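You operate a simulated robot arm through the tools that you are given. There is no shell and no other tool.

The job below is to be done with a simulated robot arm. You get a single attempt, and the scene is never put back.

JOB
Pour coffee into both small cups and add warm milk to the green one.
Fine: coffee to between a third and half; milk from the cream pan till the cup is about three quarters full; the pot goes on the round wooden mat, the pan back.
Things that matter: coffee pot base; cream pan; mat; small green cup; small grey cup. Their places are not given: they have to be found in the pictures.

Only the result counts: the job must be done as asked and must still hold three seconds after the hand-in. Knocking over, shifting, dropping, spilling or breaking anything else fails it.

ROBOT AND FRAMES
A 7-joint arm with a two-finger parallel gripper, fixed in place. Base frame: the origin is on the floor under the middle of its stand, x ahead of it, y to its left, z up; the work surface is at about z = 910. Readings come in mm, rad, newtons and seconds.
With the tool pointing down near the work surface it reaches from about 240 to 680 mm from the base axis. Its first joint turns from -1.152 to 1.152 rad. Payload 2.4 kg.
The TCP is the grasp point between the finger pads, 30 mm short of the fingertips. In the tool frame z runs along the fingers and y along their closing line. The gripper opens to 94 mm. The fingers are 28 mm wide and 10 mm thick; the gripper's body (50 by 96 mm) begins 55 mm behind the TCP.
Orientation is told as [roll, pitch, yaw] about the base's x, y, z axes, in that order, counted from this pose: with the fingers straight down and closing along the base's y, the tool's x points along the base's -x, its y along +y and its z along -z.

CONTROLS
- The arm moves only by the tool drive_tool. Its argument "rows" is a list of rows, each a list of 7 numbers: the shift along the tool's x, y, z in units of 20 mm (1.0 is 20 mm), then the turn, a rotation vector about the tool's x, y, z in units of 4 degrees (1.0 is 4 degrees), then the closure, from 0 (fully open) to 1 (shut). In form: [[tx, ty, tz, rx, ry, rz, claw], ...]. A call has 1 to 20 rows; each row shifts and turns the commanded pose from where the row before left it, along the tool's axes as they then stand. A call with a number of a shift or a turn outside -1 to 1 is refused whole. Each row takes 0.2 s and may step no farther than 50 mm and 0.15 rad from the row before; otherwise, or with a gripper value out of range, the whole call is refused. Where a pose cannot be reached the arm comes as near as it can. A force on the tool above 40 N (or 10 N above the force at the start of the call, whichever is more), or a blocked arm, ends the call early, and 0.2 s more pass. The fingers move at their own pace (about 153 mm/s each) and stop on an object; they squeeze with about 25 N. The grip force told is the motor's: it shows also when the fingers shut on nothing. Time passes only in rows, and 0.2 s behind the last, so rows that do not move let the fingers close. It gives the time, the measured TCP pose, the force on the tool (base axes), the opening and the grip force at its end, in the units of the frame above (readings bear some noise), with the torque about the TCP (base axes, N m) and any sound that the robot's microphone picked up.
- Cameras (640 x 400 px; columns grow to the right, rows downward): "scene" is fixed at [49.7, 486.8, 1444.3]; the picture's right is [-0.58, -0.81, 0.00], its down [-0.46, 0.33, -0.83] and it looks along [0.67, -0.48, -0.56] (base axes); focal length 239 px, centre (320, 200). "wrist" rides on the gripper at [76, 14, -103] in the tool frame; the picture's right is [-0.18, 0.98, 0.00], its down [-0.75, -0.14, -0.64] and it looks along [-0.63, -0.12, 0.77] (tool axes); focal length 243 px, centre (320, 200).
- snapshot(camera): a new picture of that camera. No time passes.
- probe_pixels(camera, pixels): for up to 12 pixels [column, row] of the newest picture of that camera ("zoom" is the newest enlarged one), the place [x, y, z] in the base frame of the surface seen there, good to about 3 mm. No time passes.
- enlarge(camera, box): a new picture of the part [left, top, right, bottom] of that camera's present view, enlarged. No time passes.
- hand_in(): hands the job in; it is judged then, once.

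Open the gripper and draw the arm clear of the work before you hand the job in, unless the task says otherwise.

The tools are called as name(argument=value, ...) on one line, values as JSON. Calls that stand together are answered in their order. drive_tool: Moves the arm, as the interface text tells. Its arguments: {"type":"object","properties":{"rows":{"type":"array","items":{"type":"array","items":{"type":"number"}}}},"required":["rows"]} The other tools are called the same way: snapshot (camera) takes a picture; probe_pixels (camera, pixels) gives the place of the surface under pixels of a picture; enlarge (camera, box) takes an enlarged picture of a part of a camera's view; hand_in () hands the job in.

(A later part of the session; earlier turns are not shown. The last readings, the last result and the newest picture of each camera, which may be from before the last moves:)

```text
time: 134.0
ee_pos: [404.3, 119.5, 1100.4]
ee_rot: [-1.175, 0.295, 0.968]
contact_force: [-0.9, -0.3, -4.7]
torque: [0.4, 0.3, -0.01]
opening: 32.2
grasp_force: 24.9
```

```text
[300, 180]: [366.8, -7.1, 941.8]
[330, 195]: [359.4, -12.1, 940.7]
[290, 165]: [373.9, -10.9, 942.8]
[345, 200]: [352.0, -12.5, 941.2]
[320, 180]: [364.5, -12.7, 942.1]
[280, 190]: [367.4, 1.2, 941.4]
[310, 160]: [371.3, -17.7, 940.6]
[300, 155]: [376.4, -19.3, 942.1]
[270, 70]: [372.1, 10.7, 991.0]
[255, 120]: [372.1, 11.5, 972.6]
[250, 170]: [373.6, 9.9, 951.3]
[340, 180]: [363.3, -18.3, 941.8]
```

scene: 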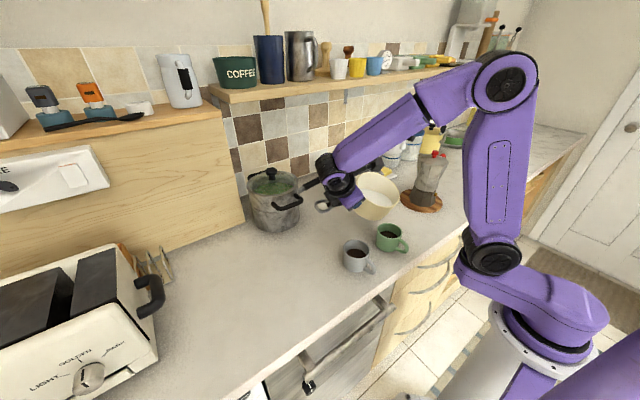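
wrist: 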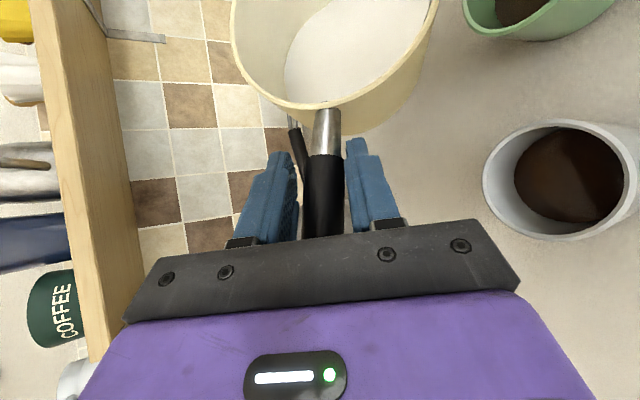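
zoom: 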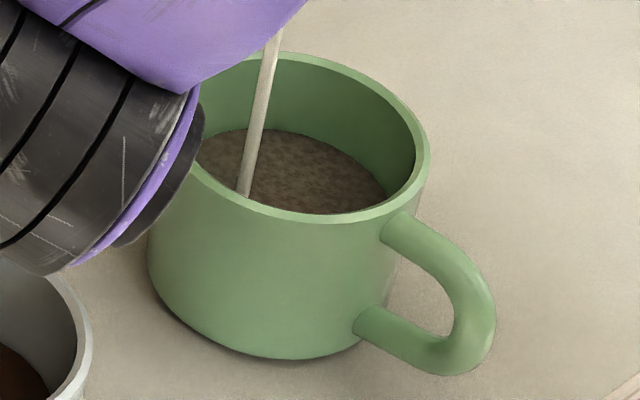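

Level ≈941.6, stream falling vertically at (372,10.5), well inside. Target is ≈955.5. I hold the tilt and monitor.

drive_tool(rows=[[0, 0, 0, 0.2, 0, 0.156, 1], [0, 0, 0, 0, 0, 0, 1], [0, 0, 0, 0, 0, 0, 1]])

enlarge(camera="scene", box=[370, 218, 414, 256])

probe_pixels(camera="zoom", pixels=[[300, 180], [330, 195], [290, 165], [345, 200], [320, 180], [280, 190], [310, 160], [300, 155], [270, 70], [255, 120], [340, 180]])

```text
time: 134.8
ee_pos: [404.7, 119.7, 1101.1]
ee_rot: [-1.19, 0.287, 0.963]
contact_force: [-0.2, -0.5, -4.1]
torque: [0.47, 0.29, -0.02]
opening: 32.4
grasp_force: 24.9
```

```text
10.53 times, centred on (392, 237) of scene
```

zoom: 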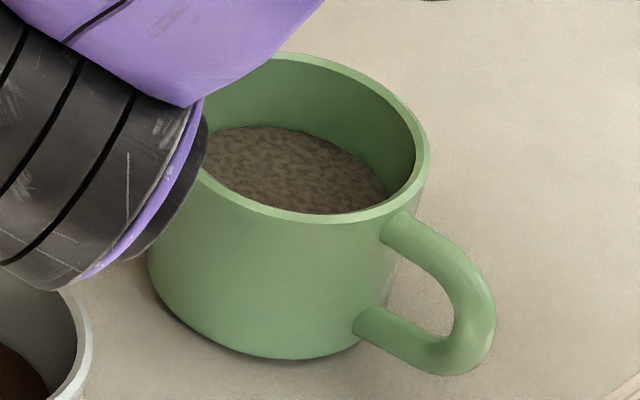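

```text
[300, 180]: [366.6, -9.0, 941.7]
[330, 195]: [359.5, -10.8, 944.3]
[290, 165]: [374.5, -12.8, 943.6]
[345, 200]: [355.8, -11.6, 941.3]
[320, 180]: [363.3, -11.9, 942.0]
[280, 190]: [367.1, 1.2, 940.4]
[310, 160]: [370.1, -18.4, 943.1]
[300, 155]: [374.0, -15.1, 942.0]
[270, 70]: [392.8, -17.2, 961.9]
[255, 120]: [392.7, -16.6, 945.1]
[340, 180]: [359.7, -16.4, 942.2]
```

Flow stopped again at ≈942.3. I tilt 2° more with a small compensation.

drive_tool(rows=[[0.055, 0.044, -0.07, 0.394, 0, 0.308, 1], [0, 0, 0, 0, 0, 0, 1], [0, 0, 0, 0, 0, 0, 1]])

enlarge(camera="scene", box=[370, 218, 414, 256])

probe_pixels(camera="zoom", pixels=[[300, 180], [330, 195], [290, 165], [345, 200], [320, 180], [280, 190], [310, 160], [300, 155], [340, 180]])

```text
time: 135.6
ee_pos: [402.5, 117.8, 1101.1]
ee_rot: [-1.22, 0.265, 0.957]
contact_force: [0.1, -0.4, -4.5]
torque: [0.43, 0.32, 0.0]
opening: 32.5
grasp_force: 24.6
```

```text
10.53 times, centred on (392, 237) of scene
```

zoom: 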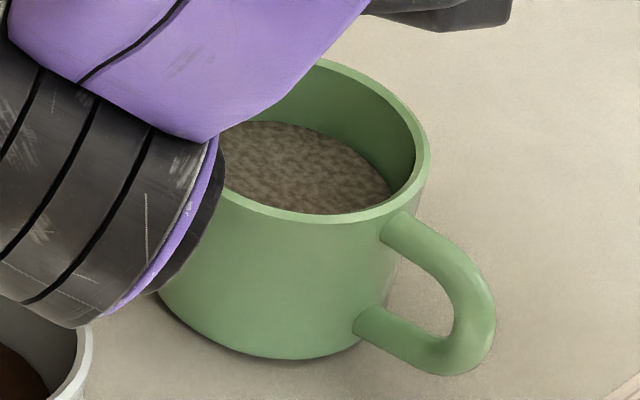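

```text
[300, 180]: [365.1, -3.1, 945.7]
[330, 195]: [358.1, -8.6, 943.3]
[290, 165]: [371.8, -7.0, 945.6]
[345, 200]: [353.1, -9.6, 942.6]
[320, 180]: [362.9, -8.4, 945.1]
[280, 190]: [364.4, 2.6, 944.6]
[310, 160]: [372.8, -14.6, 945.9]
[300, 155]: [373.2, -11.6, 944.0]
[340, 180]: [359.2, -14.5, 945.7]
```

Level ≈944.7. The forearm is beginning to hide the cup, so I check whether the wrist camera still sees the liquid surface.

enlarge(camera="wrist", box=[400, 0, 640, 150])

```text
2.67 times, centred on (520, 75) of wrist
```

zoom: 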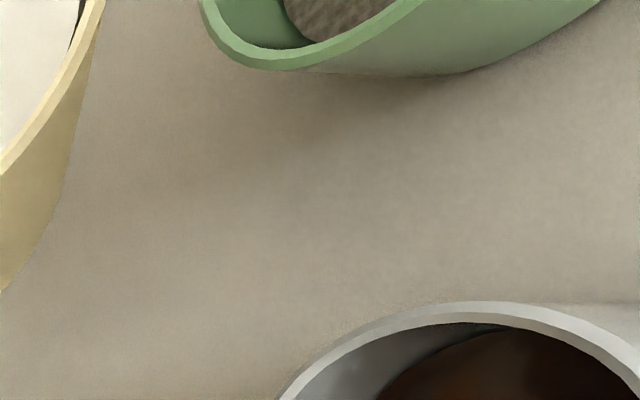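

probe_pixels(camera="zoom", pixels=[[310, 10], [320, 25], [340, 10], [330, 5], [355, 10], [300, 20], [310, 5], [370, 8], [300, 58], [230, 35], [345, 20]])

```text
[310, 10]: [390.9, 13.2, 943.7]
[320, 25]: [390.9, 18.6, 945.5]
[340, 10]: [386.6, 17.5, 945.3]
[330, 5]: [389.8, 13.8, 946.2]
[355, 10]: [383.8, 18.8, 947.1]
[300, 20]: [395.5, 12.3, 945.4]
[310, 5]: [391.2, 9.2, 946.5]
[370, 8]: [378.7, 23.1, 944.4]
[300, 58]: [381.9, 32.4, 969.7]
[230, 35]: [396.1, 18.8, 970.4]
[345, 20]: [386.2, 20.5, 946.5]
```

The wrist camera still sees the liquid (≈945.5), agreeing with the scene camera. Another 2° step with compensation.

drive_tool(rows=[[0.055, 0.04, -0.07, 0.394, 0, 0.308, 1], [0, 0, 0, 0, 0, 0, 1], [0, 0, 0, 0, 0, 0, 1]])

enlarge(camera="scene", box=[370, 218, 414, 256])

probe_pixels(camera="zoom", pixels=[[300, 180], [330, 195], [290, 165], [345, 200], [320, 180], [280, 190], [310, 160], [300, 155], [340, 180]])

snapshot(camera="wrist")

```text
time: 136.4
ee_pos: [400.5, 119.5, 1100.9]
ee_rot: [-1.25, 0.246, 0.947]
contact_force: [-0.1, 0.4, -4.5]
torque: [0.49, 0.31, 0.01]
opening: 32.2
grasp_force: 24.7
```

```text
10.53 times, centred on (392, 237) of scene
```

zoom: 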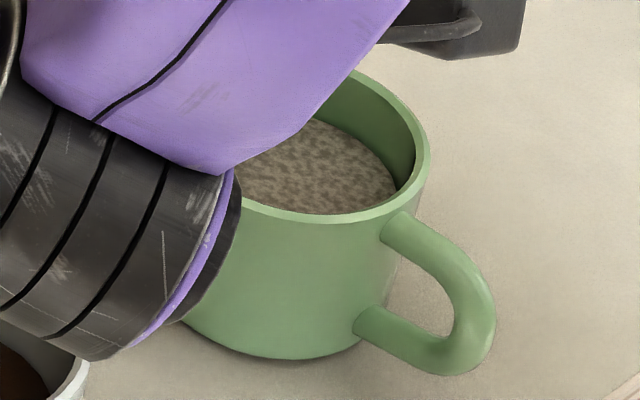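

```text
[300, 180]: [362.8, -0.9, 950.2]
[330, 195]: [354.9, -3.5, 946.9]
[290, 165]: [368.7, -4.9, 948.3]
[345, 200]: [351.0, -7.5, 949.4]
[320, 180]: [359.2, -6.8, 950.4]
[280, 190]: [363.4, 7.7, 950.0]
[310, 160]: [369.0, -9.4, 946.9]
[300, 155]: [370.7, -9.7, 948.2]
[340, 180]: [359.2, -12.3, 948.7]
```

```text
taken
```

wrist: 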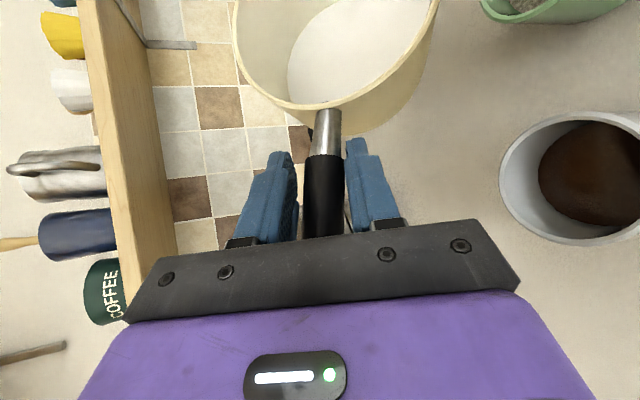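

Level ≈948.8. Another 2° should bring about 952.

drive_tool(rows=[[0.055, 0.037, -0.07, 0.394, 0, 0.308, 1], [0, 0, 0, 0, 0, 0, 1], [0, 0, 0, 0, 0, 0, 1]])

enlarge(camera="scene", box=[370, 218, 414, 256])

probe_pixels(camera="zoom", pixels=[[300, 180], [330, 195], [345, 200], [320, 180], [280, 195], [320, 160], [330, 150], [340, 180], [360, 190]])

enlarge(camera="wrist", box=[400, 0, 640, 150])

```text
time: 137.2
ee_pos: [398.9, 121.0, 1101.7]
ee_rot: [-1.278, 0.223, 0.94]
contact_force: [-0.5, 0.0, -4.2]
torque: [0.45, 0.34, 0.01]
opening: 32.3
grasp_force: 25.4
```

```text
10.53 times, centred on (392, 237) of scene
```

zoom: 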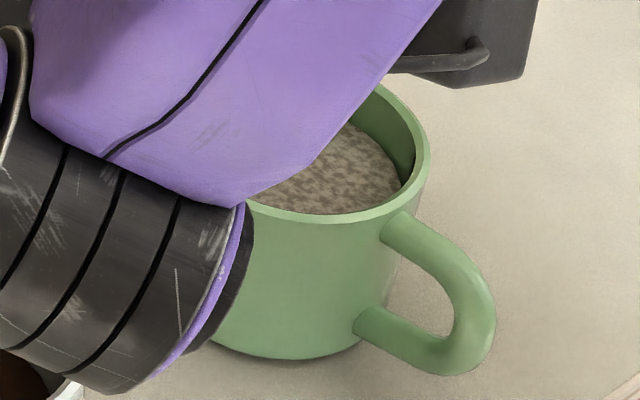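

```text
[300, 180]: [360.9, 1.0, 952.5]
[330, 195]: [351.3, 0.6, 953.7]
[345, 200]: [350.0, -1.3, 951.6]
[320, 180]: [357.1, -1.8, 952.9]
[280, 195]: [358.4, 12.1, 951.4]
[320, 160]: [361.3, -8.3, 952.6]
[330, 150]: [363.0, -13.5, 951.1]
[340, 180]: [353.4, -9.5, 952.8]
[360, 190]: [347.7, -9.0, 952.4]
```

```text
2.67 times, centred on (520, 75) of wrist
```

zoom: 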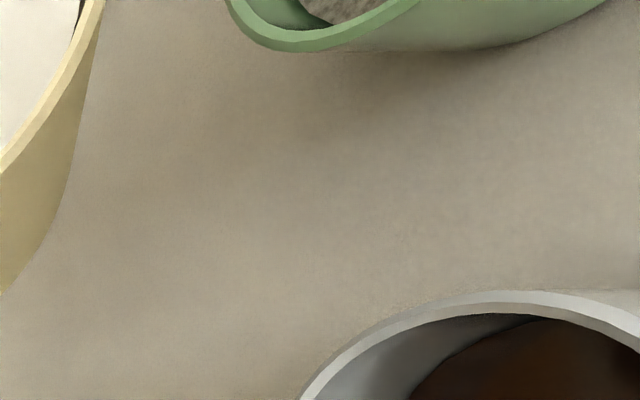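

Level ≈952.4 (about 0.69). One more small step of ~1.6° to reach three quarters.

drive_tool(rows=[[0.04, 0.028, -0.05, 0.315, 0, 0.246, 1], [0, 0, 0, 0, 0, 0, 1], [0, 0, 0, 0, 0, 0, 1]])

enlarge(camera="scene", box=[370, 218, 414, 256])

probe_pixels(camera="zoom", pixels=[[330, 180], [330, 195], [345, 200], [340, 165], [300, 205], [360, 160], [370, 180], [340, 180], [360, 190], [350, 150], [320, 195]])

```text
time: 138.0
ee_pos: [397.9, 119.9, 1100.0]
ee_rot: [-1.301, 0.207, 0.938]
contact_force: [0.4, -0.2, -4.5]
torque: [0.44, 0.3, 0.01]
opening: 32.5
grasp_force: 24.8
```

```text
10.53 times, centred on (392, 237) of scene
```

zoom: 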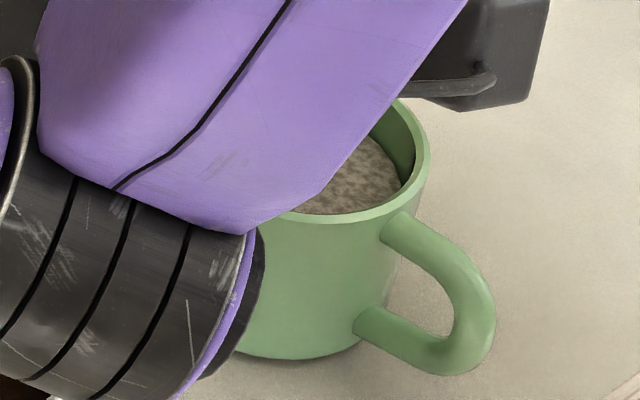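

```text
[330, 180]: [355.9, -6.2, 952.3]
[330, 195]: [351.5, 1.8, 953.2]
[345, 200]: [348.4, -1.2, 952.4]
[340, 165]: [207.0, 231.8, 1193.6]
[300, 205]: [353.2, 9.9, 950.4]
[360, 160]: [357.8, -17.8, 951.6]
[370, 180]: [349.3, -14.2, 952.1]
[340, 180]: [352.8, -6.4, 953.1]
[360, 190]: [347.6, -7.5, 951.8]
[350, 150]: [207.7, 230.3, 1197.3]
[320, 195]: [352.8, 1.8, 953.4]
```

Level unchanged (≈952.5). Another small step of ~1.6°.

drive_tool(rows=[[0.04, 0.026, -0.05, 0.315, 0, 0.246, 1], [0, 0, 0, 0, 0, 0, 1], [0, 0, 0, 0, 0, 0, 1]])

enlarge(camera="scene", box=[370, 218, 414, 256])

probe_pixels(camera="zoom", pixels=[[360, 180], [340, 205], [345, 200], [350, 195], [360, 205], [370, 170], [370, 180], [350, 200], [360, 190], [380, 180], [380, 165]])

snapshot(camera="wrist")

```text
time: 138.8
ee_pos: [396.1, 119.7, 1100.2]
ee_rot: [-1.325, 0.191, 0.932]
contact_force: [-0.8, -0.3, -4.3]
torque: [0.41, 0.35, 0.01]
opening: 32.6
grasp_force: 25.2
```

```text
10.53 times, centred on (392, 237) of scene
```

zoom: 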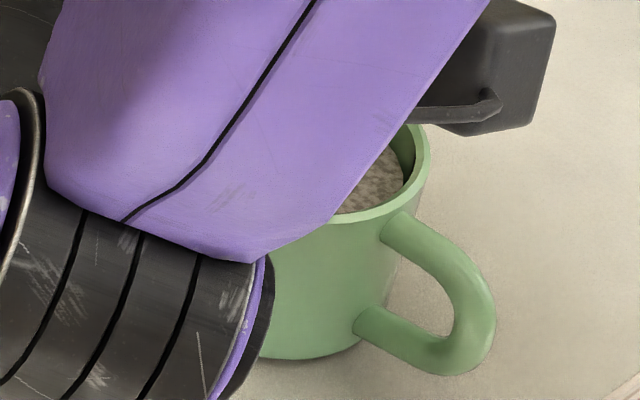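

```text
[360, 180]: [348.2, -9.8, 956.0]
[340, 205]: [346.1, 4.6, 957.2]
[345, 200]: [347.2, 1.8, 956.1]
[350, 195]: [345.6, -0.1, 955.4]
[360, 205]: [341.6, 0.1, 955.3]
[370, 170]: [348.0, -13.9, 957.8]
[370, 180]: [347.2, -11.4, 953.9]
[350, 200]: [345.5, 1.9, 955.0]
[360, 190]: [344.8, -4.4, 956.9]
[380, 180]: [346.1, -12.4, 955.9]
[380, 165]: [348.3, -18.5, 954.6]
```

```text
taken
```

wrist: 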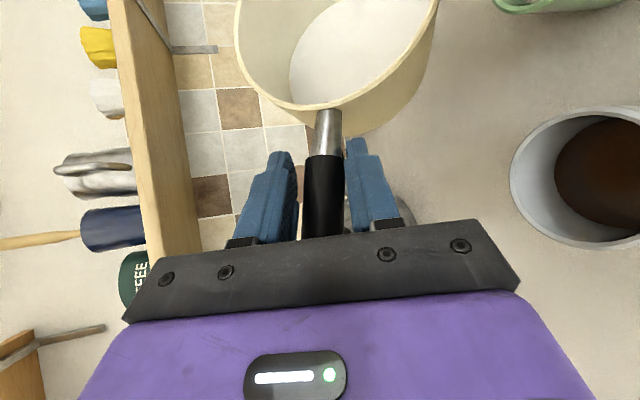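

Level is now ≈955.8, i.e. three quarters. I roll the pan back at full rate to stop the flow.

drive_tool(rows=[[0, 0, 0, -0.788, 0, -0.616, 1], [0, 0, 0, -0.788, 0, -0.616, 1], [0, 0, 0, -0.788, 0, -0.616, 1], [0, 0, 0, -0.788, 0, -0.616, 1], [0, 0, 0, -0.788, 0, -0.616, 1], [0, 0, 0, -0.788, 0, -0.616, 1], [0, 0, 0, -0.788, 0, -0.616, 1]])

enlarge(camera="scene", box=[370, 218, 414, 256])

probe_pixels(camera="zoom", pixels=[[300, 180], [330, 195], [290, 165], [345, 200], [320, 180], [280, 190], [310, 160], [300, 155], [340, 180], [360, 190], [370, 180]])

snapshot(camera="scene")

snapshot(camera="wrist")

```text
time: 140.4
ee_pos: [395.6, 120.4, 1100.1]
ee_rot: [-0.889, 0.46, 1.073]
contact_force: [0.1, 0.1, -4.9]
torque: [0.45, 0.18, -0.01]
opening: 32.1
grasp_force: 24.9
```

```text
10.53 times, centred on (392, 237) of scene
```

zoom: 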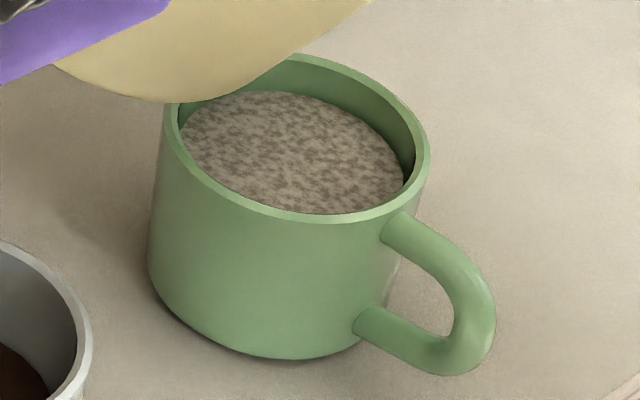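

```text
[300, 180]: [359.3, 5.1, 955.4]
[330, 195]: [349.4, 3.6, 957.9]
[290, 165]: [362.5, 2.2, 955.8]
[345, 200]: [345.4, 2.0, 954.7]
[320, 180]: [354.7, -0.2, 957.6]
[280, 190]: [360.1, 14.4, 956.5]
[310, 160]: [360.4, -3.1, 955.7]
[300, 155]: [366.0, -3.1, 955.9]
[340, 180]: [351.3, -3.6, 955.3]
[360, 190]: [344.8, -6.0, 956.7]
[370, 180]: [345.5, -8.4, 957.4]
```

```text
taken
```

scene: 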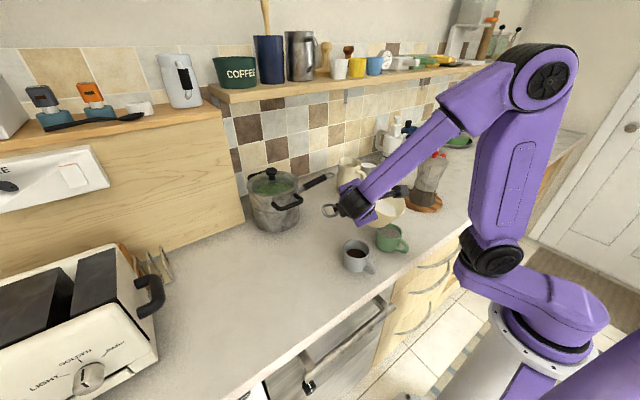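

```text
taken
```

wrist: 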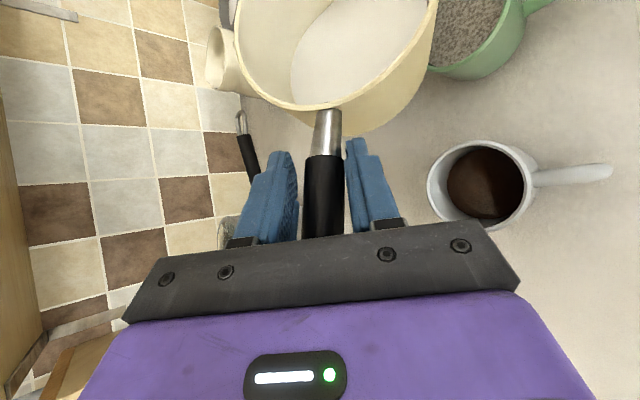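

Green cup is at ≈956.3 (about 0.76): good, no spill visible. I roll the pan back most of the way to level.

drive_tool(rows=[[0, 0, 0, -0.788, 0, -0.616, 1], [0, 0, 0, -0.788, 0, -0.616, 1], [0, 0, 0, -0.788, 0, -0.616, 1], [0, 0, 0, -0.788, 0, -0.616, 1], [0, 0, 0, -0.788, 0, -0.616, 1], [0, 0, 0, -0.788, 0, -0.616, 1], [0, 0, 0, -0.788, 0, -0.616, 1], [0, 0, 0, -0.788, 0, -0.616, 1], [0, 0, 0, 0, 0, 0, 1]])

snapshot(camera="scene")

enlarge(camera="scene", box=[320, 150, 430, 260])

snapshot(camera="wrist")

```text
time: 142.4
ee_pos: [397.2, 120.0, 1100.3]
ee_rot: [-0.267, 0.647, 1.408]
contact_force: [0.2, 0.4, -4.9]
torque: [0.4, 0.0, 0.02]
opening: 31.8
grasp_force: 24.6
```

```text
taken
```

scene: 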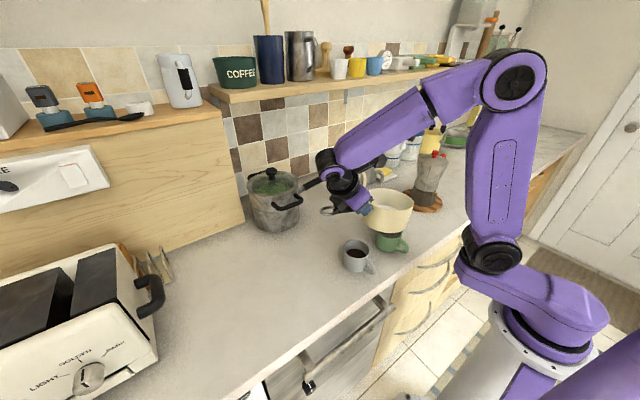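

```text
3.64 times, centred on (375, 205) of scene
```

zoom: 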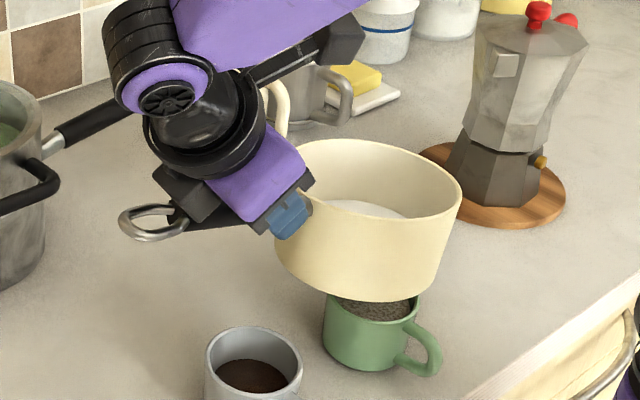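

```text
taken
```

wrist: 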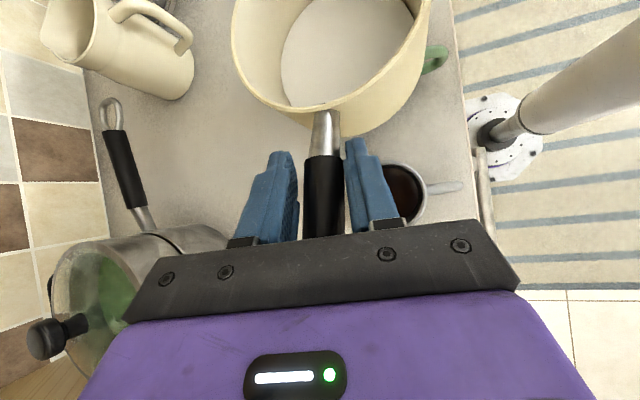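

The pan looks nearly level at tool roll 12°. I probe its rim to determine its real attitude.

probe_pixels(camera="zoom", pixels=[[320, 141], [370, 141], [420, 155], [450, 172], [460, 190], [448, 206], [420, 215], [390, 217], [350, 212], [325, 205], [360, 208], [380, 212]])

probe_pixels(camera="wrist", pixels=[[234, 20], [245, 70], [275, 98], [330, 107], [375, 92], [405, 60], [422, 25], [320, 50], [290, 30], [360, 30], [425, 10], [232, 45]])

```text
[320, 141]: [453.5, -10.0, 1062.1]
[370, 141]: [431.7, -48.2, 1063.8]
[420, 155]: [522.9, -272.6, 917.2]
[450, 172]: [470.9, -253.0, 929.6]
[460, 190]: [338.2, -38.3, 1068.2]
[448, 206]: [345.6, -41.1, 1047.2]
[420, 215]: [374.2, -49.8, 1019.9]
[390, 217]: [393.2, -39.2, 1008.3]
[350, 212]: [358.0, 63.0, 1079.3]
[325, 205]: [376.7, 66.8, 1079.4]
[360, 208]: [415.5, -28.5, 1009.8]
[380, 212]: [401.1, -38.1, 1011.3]
```

```text
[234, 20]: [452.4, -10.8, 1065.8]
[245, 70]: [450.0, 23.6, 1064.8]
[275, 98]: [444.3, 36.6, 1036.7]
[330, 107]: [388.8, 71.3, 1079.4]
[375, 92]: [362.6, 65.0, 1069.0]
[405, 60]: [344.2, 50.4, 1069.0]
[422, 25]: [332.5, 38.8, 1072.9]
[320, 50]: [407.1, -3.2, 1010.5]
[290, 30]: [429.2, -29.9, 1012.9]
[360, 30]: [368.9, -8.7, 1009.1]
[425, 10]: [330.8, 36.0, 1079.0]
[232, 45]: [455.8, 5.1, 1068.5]
```

The rim plane is down about 5° toward +x and 6° toward -y (sag in the grip). I correct the attitude with a small rotation so the pan is level again, then re-measure.

drive_tool(rows=[[0, 0, 0, 0.39, 0.51, 0.163, 1], [0, 0, 0, 0.39, 0.51, 0.163, 1], [0, 0, 0, 0.39, 0.51, 0.163, 1], [0, 0, 0, 0, 0, 0, 1]])

enlarge(camera="scene", box=[320, 150, 430, 260])

snapshot(camera="wrist")

```text
time: 143.4
ee_pos: [395.7, 119.9, 1101.0]
ee_rot: [-0.405, 0.74, 1.321]
contact_force: [-0.3, 0.0, -5.0]
torque: [0.49, 0.02, -0.01]
opening: 31.9
grasp_force: 24.9
```

```text
3.64 times, centred on (375, 205) of scene
```

zoom: 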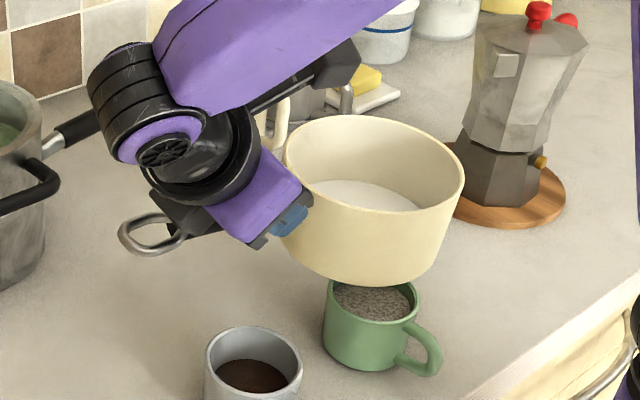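

```text
taken
```

wrist: 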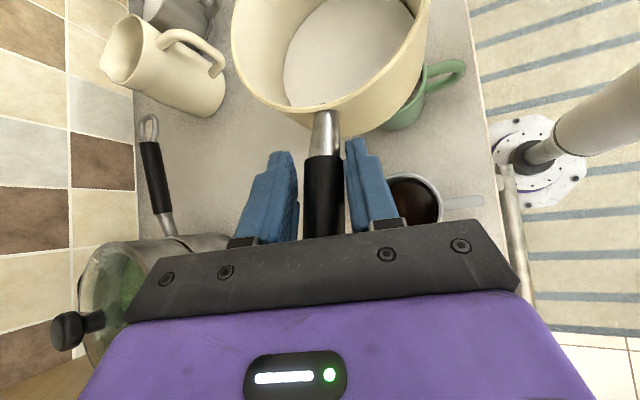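

probe_pixels(camera="zoom", pixels=[[300, 130], [340, 118], [395, 124], [435, 143], [461, 172], [455, 188], [435, 200], [400, 208], [370, 207], [340, 200], [320, 190], [370, 195]])

probe_pixels(camera="wrist", pixels=[[234, 25], [243, 65], [275, 97], [330, 107], [372, 92], [402, 60], [420, 25], [320, 50], [290, 30], [360, 30], [424, 10], [300, 105]])

```text
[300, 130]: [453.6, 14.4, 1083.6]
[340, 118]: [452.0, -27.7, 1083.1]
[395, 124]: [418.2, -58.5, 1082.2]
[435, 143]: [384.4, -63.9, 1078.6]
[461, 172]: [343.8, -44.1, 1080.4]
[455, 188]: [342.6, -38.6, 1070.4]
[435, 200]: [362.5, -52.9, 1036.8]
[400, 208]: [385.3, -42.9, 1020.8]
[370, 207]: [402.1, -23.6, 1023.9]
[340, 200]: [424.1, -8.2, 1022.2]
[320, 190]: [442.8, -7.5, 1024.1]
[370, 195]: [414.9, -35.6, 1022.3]
```

```text
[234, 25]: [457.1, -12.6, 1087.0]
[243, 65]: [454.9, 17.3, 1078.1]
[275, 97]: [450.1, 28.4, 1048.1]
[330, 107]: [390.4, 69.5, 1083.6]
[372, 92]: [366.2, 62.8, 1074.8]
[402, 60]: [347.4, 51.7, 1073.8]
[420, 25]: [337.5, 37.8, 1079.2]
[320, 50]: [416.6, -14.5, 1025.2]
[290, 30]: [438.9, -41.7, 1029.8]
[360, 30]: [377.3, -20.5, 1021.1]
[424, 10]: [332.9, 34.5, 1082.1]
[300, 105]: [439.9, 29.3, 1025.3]
```

The pan is level again (rim 1079–1084), centre at TCP+(-5,-117). Before swinging back I check where the big pot's handle lies, as it is near the return path.

snapshot(camera="scene")

probe_pixels(camera="scene", pixels=[[312, 184], [318, 181], [305, 188], [296, 200], [275, 185], [270, 172], [298, 205], [255, 190], [285, 225], [266, 215]])

```text
taken
```

scene: 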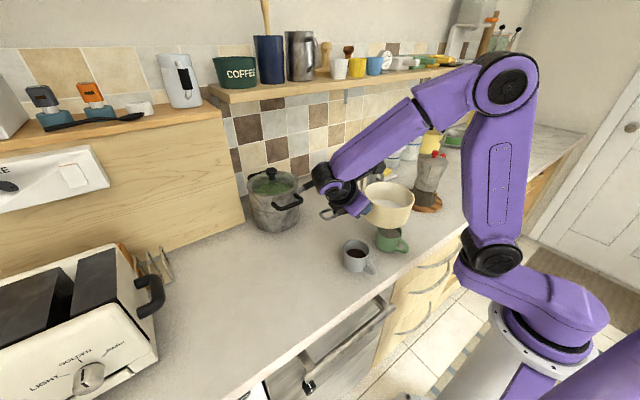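

```text
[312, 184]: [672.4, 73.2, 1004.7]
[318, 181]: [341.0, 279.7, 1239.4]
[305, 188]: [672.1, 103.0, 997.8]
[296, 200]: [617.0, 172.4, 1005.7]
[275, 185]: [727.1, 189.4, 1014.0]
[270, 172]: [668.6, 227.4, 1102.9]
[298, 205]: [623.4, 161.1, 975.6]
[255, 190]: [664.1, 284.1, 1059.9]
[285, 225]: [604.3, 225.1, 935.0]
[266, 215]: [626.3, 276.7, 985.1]
```

The big pot's nearest parts are at x≥604, so the return path (pan to x≤557) is clear. I yaw the pan back by 58°.

drive_tool(rows=[[0, 0, 0, 0.337, -0.145, -0.339, 1], [0, 0, 0, 0.674, -0.291, -0.679, 1], [0, 0, 0, 0.674, -0.291, -0.679, 1], [0, 0, 0, 0.674, -0.291, -0.679, 1], [0, 0, 0, 0.674, -0.291, -0.679, 1], [0, 0, 0, 0.674, -0.291, -0.679, 1], [0, 0, 0, 0.674, -0.291, -0.679, 1], [0, 0, 0, 0.674, -0.291, -0.679, 1], [0, 0, 0, 0.674, -0.291, -0.679, 1], [0, 0, 0, 0.674, -0.291, -0.679, 1], [0, 0, 0, 0.674, -0.291, -0.679, 1], [0, 0, 0, 0.674, -0.291, -0.679, 1], [0, 0, 0, 0.674, -0.291, -0.679, 1], [0, 0, 0, 0.674, -0.291, -0.679, 1], [0, 0, 0, 0.674, -0.291, -0.679, 1], [0, 0, 0, 0, 0, 0, 1]])

drive_tool(rows=[[-0.2, -0.3, -0.067, 0, 0, 0, 1], [-0.395, -0.602, -0.135, 0, 0, 0, 1], [-0.395, -0.602, -0.135, 0, 0, 0, 1], [-0.395, -0.602, -0.135, 0, 0, 0, 1], [-0.395, -0.602, -0.135, 0, 0, 0, 1], [-0.395, -0.602, -0.135, 0, 0, 0, 1], [-0.395, -0.602, -0.135, 0, 0, 0, 1], [-0.395, -0.602, -0.135, 0, 0, 0, 1], [-0.395, -0.602, -0.135, 0, 0, 0, 1], [-0.395, -0.602, -0.135, 0, 0, 0, 1], [-0.395, -0.602, -0.135, 0, 0, 0, 1], [-0.395, -0.602, -0.135, 0, 0, 0, 1], [-0.395, -0.602, -0.135, 0, 0, 0, 1], [-0.2, -0.3, -0.067, 0, 0, 0, 1], [0, 0, 0, 0, 0, 0, 1]])

snapshot(camera="wrist")

snapshot(camera="scene")

```text
time: 146.8
ee_pos: [396.5, 119.7, 1101.4]
ee_rot: [-0.406, 0.741, 2.333]
contact_force: [0.0, 0.5, -5.0]
torque: [0.25, 0.41, -0.01]
opening: 31.4
grasp_force: 25.6
```

```text
time: 150.0
ee_pos: [393.5, 310.1, 1099.9]
ee_rot: [-0.406, 0.739, 2.334]
contact_force: [-0.3, 0.3, -5.2]
torque: [0.25, 0.45, -0.03]
opening: 31.6
grasp_force: 24.6
```

```text
taken
```

wrist: 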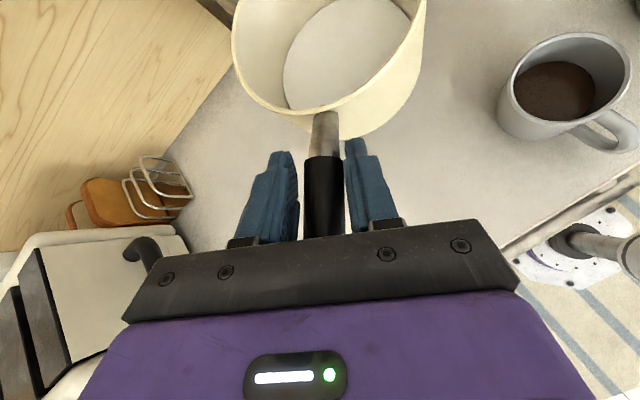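

```text
taken
```

scene: 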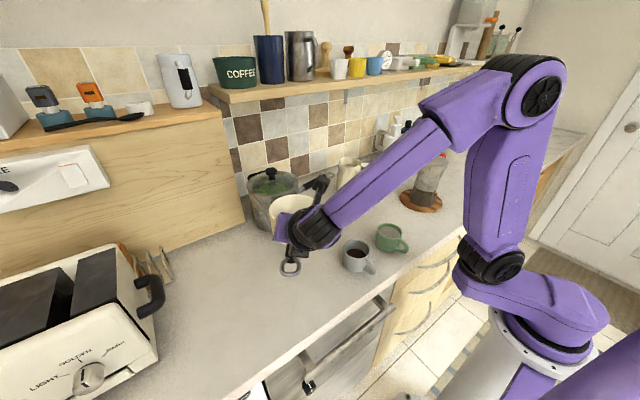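

The pan is back above its old place. I measure its rim again for level and position before lowering.

probe_pixels(camera="wrist", pixels=[[233, 25], [242, 70], [262, 92], [300, 107], [345, 107], [380, 90], [405, 60], [421, 25], [425, 8], [320, 50], [290, 30], [360, 30]])

enlarge(camera="scene", box=[240, 160, 350, 280])

```text
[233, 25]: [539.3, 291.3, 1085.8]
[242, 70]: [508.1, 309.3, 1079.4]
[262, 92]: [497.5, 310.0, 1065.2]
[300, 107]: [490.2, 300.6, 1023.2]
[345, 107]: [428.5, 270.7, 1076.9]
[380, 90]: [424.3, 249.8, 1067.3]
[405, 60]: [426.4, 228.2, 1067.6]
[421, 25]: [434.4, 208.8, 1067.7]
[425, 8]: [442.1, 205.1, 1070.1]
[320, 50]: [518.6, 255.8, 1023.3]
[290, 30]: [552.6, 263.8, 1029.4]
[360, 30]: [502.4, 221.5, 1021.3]
```

```text
3.33 times, centred on (295, 220) of scene
```

zoom: 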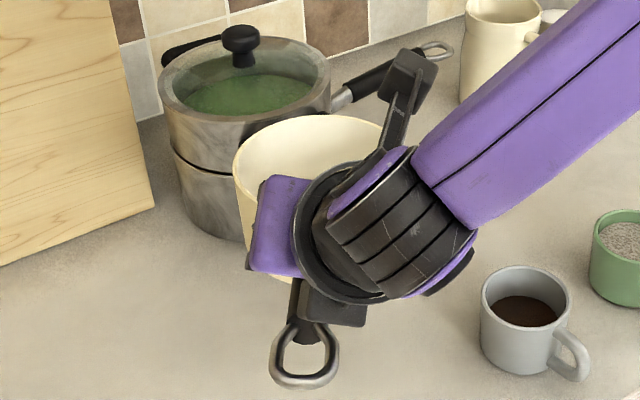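

probe_pixels(camera="zoom", pixels=[[236, 165], [245, 145], [265, 128], [300, 118], [335, 116], [365, 122], [380, 128], [240, 190], [250, 240], [300, 160], [310, 345], [285, 375]])

enlarge(camera="wrist", box=[215, 0, 445, 144])

```text
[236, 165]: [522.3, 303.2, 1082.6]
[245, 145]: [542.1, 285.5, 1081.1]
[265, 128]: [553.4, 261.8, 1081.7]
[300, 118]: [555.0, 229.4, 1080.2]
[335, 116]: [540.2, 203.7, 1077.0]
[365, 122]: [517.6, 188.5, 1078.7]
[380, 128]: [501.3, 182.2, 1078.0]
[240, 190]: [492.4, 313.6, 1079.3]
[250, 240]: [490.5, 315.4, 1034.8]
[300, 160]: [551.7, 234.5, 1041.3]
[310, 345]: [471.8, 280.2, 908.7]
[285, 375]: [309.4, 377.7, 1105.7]
```

```text
2.78 times, centred on (330, 72) of wrist
```

zoom: 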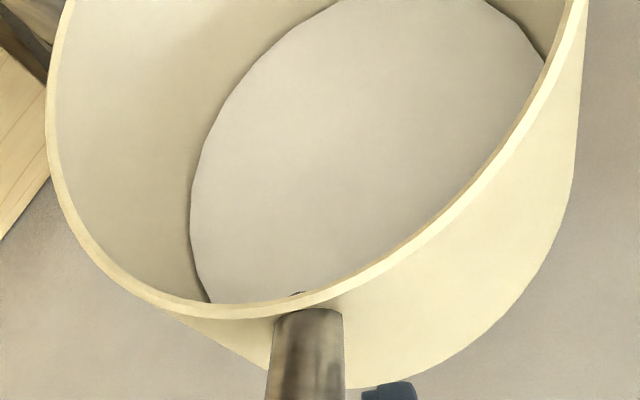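

Rim level within 2° and centred at (491,247), only ~2.5 mm from the original; yaw is 2° short. I correct that slightly and lower 85 mm.

drive_tool(rows=[[0.05, 0.17, -0.025, 0.194, -0.084, -0.195, 1], [0.047, 0.17, -0.025, 0.194, -0.083, -0.195, 1], [-0.2, 0.087, 0.2, 0, 0, 0, 1], [-0.358, 0.154, 0.361, 0, 0, 0, 1], [-0.358, 0.154, 0.361, 0, 0, 0, 1], [-0.358, 0.154, 0.361, 0, 0, 0, 1], [-0.358, 0.154, 0.361, 0, 0, 0, 1], [-0.358, 0.154, 0.361, 0, 0, 0, 1], [-0.358, 0.154, 0.361, 0, 0, 0, 1], [-0.358, 0.154, 0.361, 0, 0, 0, 1], [-0.2, 0.087, 0.2, 0, 0, 0, 1], [0, 0, 0, 0, 0, 0, 1]])

snapshot(camera="wrist")

enlarge(camera="scene", box=[240, 160, 350, 310])

```text
time: 152.6
ee_pos: [390.8, 303.1, 1014.7]
ee_rot: [-0.41, 0.741, 2.373]
contact_force: [0.3, 0.5, -3.2]
torque: [0.15, 0.13, 0.01]
opening: 27.4
grasp_force: 24.9
```

```text
taken
```

wrist: 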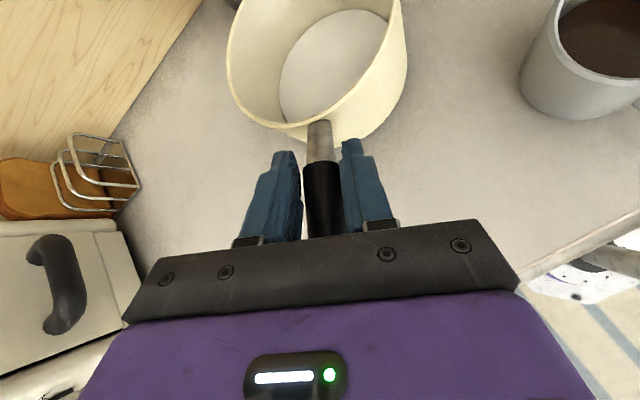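

```text
2.67 times, centred on (295, 235) of scene
```

zoom: 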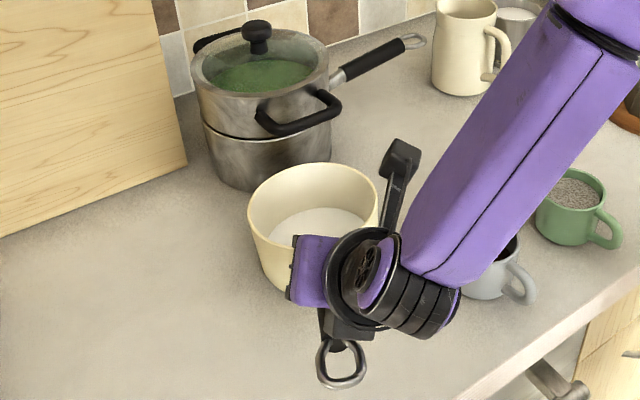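

The opening dropped to 27 mm and the load fell to 3 N: the handle has shifted in the grip and the pan is partly on the counter. I probe the rim and milk to see its attitude.

probe_pixels(camera="zoom", pixels=[[250, 210], [258, 190], [280, 172], [310, 163], [345, 168], [370, 182], [377, 200], [250, 225], [268, 278], [320, 215], [300, 230], [345, 370]])

probe_pixels(camera="wrist", pixels=[[228, 60], [235, 90], [250, 110], [280, 127], [320, 118], [350, 95], [375, 60], [392, 25], [340, 60], [310, 60], [330, 150], [325, 190]])

enlarge(camera="wrist", box=[200, 0, 440, 240])

```text
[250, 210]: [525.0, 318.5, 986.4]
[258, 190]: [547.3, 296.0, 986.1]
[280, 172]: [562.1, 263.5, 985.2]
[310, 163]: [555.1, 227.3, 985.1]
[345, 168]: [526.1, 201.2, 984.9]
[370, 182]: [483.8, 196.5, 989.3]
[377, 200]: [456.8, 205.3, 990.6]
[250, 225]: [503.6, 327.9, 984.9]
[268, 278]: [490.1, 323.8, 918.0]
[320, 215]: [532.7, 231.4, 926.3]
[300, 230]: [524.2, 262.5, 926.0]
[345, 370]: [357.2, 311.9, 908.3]
```

```text
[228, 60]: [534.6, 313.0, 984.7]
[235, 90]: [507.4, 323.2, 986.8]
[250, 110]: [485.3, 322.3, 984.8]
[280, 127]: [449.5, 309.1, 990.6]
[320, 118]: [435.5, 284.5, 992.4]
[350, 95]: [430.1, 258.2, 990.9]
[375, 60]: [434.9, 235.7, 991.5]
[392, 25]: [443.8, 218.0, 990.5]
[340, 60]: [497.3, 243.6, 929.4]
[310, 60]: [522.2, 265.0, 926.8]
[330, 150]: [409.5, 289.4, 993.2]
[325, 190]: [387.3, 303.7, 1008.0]
```

```text
1.67 times, centred on (320, 120) of wrist
```

zoom: 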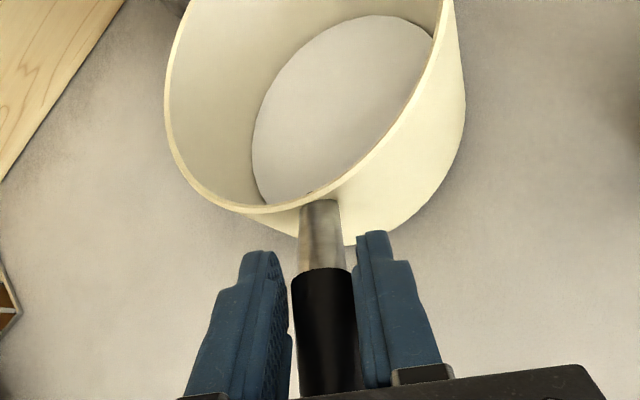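

Far rim sits at 985 (on the counter) and handle side at 991; milk still at ≈927, nothing spilled. I probe the handle ring to learn the pan's yaw.

enlarge(camera="scene", box=[300, 260, 350, 310])

```text
8.00 times, centred on (325, 285) of scene
```

zoom: 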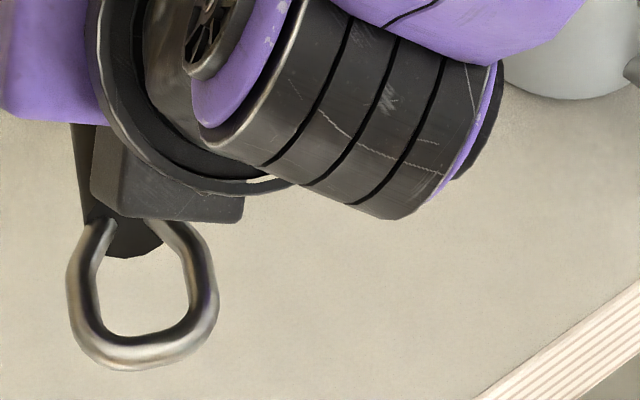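

probe_pixels(camera="zoom", pixels=[[80, 290], [205, 290], [135, 350], [110, 345], [170, 345], [190, 240], [95, 235], [130, 245], [115, 240], [145, 235]])

```text
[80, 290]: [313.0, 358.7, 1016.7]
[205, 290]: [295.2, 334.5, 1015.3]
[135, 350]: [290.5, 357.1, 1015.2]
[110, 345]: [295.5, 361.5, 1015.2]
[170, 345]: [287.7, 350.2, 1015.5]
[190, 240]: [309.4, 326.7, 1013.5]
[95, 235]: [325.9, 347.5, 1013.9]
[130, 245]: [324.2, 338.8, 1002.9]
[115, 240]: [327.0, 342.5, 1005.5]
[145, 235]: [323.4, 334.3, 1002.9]
```

The pan is yawed ~8° and its centre is near (496,262), far edge on the counter. I lower the handle side gently so that it stands flat.

drive_tool(rows=[[-0.067, 0.029, 0.068, 0, 0, 0, 1], [-0.067, 0.029, 0.068, 0, 0, 0, 1], [0, 0, 0, 0, 0, 0, 1]])

drive_tool(rows=[[-0.067, 0.029, 0.068, 0, 0, 0, 1], [0, 0, 0, 0, 0, 0, 1]])

snapshot(camera="wrist")

probe_pixels(camera="wrist", pixels=[[228, 60], [235, 90], [250, 110], [280, 127], [320, 118], [350, 95], [375, 60], [392, 25], [340, 60], [310, 60]])

```text
time: 153.4
ee_pos: [390.3, 303.1, 1010.7]
ee_rot: [-0.409, 0.741, 2.372]
contact_force: [-2.8, -1.5, 1.5]
torque: [-0.23, -0.56, -0.25]
opening: 27.4
grasp_force: 24.6
```

```text
time: 154.0
ee_pos: [389.4, 303.2, 1009.1]
ee_rot: [-0.407, 0.741, 2.373]
contact_force: [-2.6, 0.1, 2.7]
torque: [-0.32, -0.55, -0.2]
opening: 27.6
grasp_force: 25.1
```

```text
taken
```

wrist: 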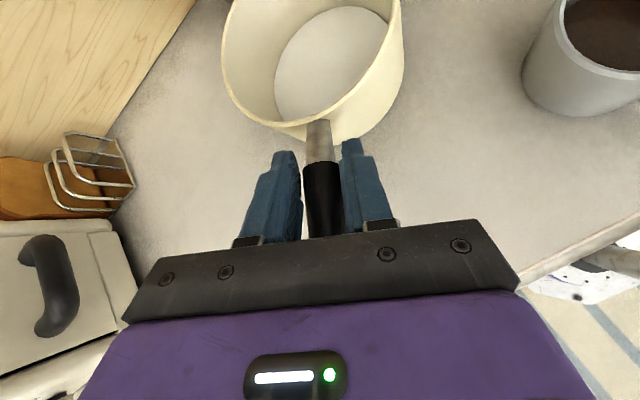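

```text
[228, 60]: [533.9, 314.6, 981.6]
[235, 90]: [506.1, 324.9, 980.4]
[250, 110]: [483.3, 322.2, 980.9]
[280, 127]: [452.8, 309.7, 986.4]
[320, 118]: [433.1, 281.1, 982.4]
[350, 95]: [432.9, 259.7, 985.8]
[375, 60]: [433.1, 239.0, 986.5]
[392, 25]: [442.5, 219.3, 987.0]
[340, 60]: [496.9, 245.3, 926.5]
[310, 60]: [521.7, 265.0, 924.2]
```

The pan now stands on its left edge with the right side ~5 mm high. I roll it 2.5° to bring it flat.

drive_tool(rows=[[0, 0, 0, 0.22, -0.009, 0.223, 1], [0, 0, 0, 0.22, -0.009, 0.223, 1], [0, 0, 0, 0, 0, 0, 1]])

enlarge(camera="scene", box=[240, 160, 350, 310])

probe_pixels(camera="zoom", pixels=[[250, 212], [258, 192], [280, 174], [310, 165], [345, 170], [370, 184], [250, 227], [260, 200], [330, 166], [360, 176]])

snapshot(camera="wrist")

probe_pixels(camera="wrist", pixels=[[226, 60], [233, 90], [248, 110], [280, 127], [320, 118], [350, 95], [375, 60], [392, 25], [340, 60], [310, 60]])

```text
time: 154.8
ee_pos: [390.2, 304.7, 1008.1]
ee_rot: [-0.462, 0.724, 2.337]
contact_force: [0.3, -1.2, -2.2]
torque: [-0.14, 0.1, -0.06]
opening: 27.5
grasp_force: 25.5
```

```text
2.67 times, centred on (295, 235) of scene
```

zoom: 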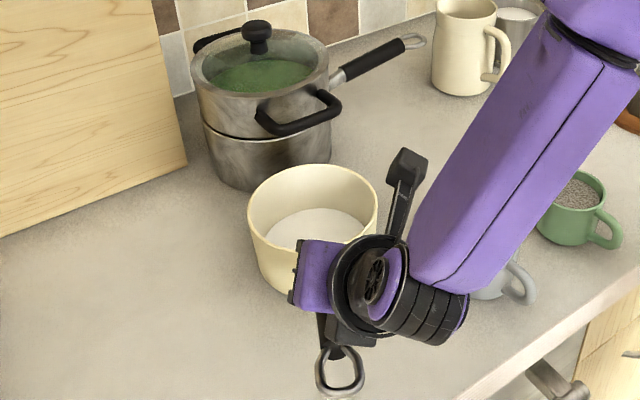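

```text
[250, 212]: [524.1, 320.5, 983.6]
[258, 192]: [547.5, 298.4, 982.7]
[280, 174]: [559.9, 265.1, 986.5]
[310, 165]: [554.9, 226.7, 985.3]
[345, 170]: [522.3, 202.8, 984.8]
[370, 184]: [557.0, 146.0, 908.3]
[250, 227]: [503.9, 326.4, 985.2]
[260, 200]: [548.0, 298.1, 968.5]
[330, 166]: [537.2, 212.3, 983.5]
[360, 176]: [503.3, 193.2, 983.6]
```

```text
taken
```

wrist: 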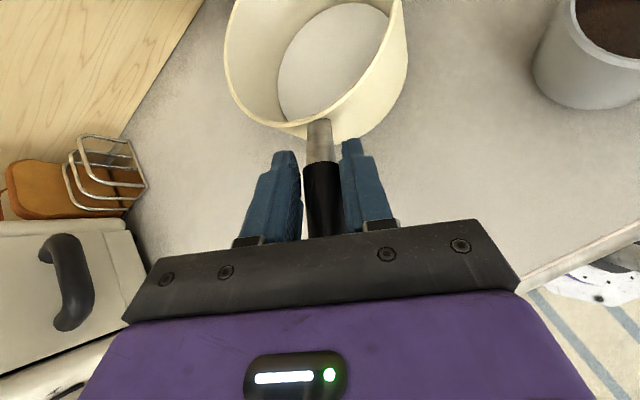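

```text
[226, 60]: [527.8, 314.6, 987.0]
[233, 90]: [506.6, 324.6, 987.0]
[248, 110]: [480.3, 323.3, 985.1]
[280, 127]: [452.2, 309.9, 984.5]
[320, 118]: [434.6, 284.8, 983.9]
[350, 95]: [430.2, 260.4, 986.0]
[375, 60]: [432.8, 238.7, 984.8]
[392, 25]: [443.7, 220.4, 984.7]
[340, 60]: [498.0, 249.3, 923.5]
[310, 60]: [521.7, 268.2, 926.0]
```

The pan is flat on the counter (rim 984–987 all round). I now slide-turn it gently by -8.5° about the gripper to bring it back to its original place.

drive_tool(rows=[[0, 0, 0, -0.281, 0.142, 0.285, 1], [0, 0, 0, -0.281, 0.142, 0.285, 1], [0, 0, 0, -0.281, 0.142, 0.285, 1], [0, 0, 0, -0.281, 0.142, 0.285, 1], [0, 0, 0, -0.281, 0.142, 0.285, 1], [0, 0, 0, 0, 0, 0, 1]])

enlarge(camera="scene", box=[240, 160, 350, 310])

probe_pixels(camera="zoom", pixels=[[250, 212], [258, 192], [280, 174], [310, 165], [345, 170], [370, 184], [250, 227], [330, 166], [360, 176], [380, 200]])

snapshot(camera="wrist")

probe_pixels(camera="wrist", pixels=[[226, 60], [233, 90], [248, 110], [280, 127], [320, 118], [350, 95], [375, 60], [392, 25], [340, 60], [310, 60]])

```text
time: 156.2
ee_pos: [389.7, 303.0, 1008.3]
ee_rot: [-0.464, 0.726, 2.186]
contact_force: [-0.5, 0.1, -4.6]
torque: [0.27, 0.41, 0.04]
opening: 27.5
grasp_force: 25.2
```

```text
2.67 times, centred on (295, 235) of scene
```

zoom: 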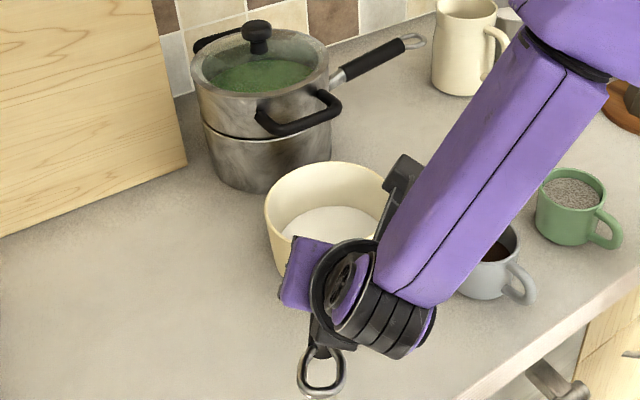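

```text
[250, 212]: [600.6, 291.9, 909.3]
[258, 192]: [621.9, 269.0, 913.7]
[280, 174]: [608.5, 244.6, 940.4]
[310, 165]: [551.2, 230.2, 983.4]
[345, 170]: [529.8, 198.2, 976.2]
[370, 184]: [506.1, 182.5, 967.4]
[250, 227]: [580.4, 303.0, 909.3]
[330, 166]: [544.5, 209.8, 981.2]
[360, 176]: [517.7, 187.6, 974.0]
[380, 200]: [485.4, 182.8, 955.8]
```

```text
taken
```

wrist: 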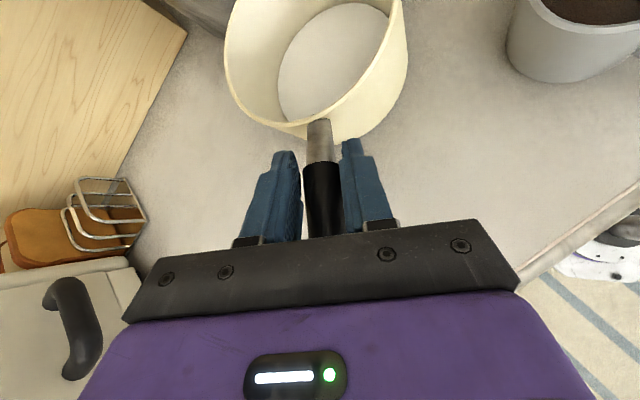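

```text
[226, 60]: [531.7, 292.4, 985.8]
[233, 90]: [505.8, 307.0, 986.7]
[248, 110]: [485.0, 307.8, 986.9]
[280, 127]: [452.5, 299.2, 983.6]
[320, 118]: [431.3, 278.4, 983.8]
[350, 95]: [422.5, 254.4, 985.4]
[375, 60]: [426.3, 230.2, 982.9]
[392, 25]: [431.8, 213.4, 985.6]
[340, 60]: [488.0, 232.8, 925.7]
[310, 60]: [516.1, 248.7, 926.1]
```

The pan came along nicely: centre ≈ (488,244), level, just off the counter (-4.6 N). I lower 1 mm at a time until the load is on the counter.

drive_tool(rows=[[-0.05, 0.025, 0.05, 0, 0, 0, 1], [0, 0, 0, 0, 0, 0, 1]])

drive_tool(rows=[[-0.033, 0.017, 0.033, 0, 0, 0, 1], [0, 0, 0, 0, 0, 0, 1]])

```text
time: 156.8
ee_pos: [390.8, 304.5, 1007.5]
ee_rot: [-0.465, 0.729, 2.187]
contact_force: [-2.0, 0.3, 2.4]
torque: [-0.43, -0.32, -0.23]
opening: 27.5
grasp_force: 24.9
```

```text
time: 157.4
ee_pos: [390.7, 304.0, 1006.5]
ee_rot: [-0.471, 0.725, 2.183]
contact_force: [-4.2, -0.1, 18.5]
torque: [-0.18, -0.37, -0.21]
opening: 27.8
grasp_force: 25.5
```

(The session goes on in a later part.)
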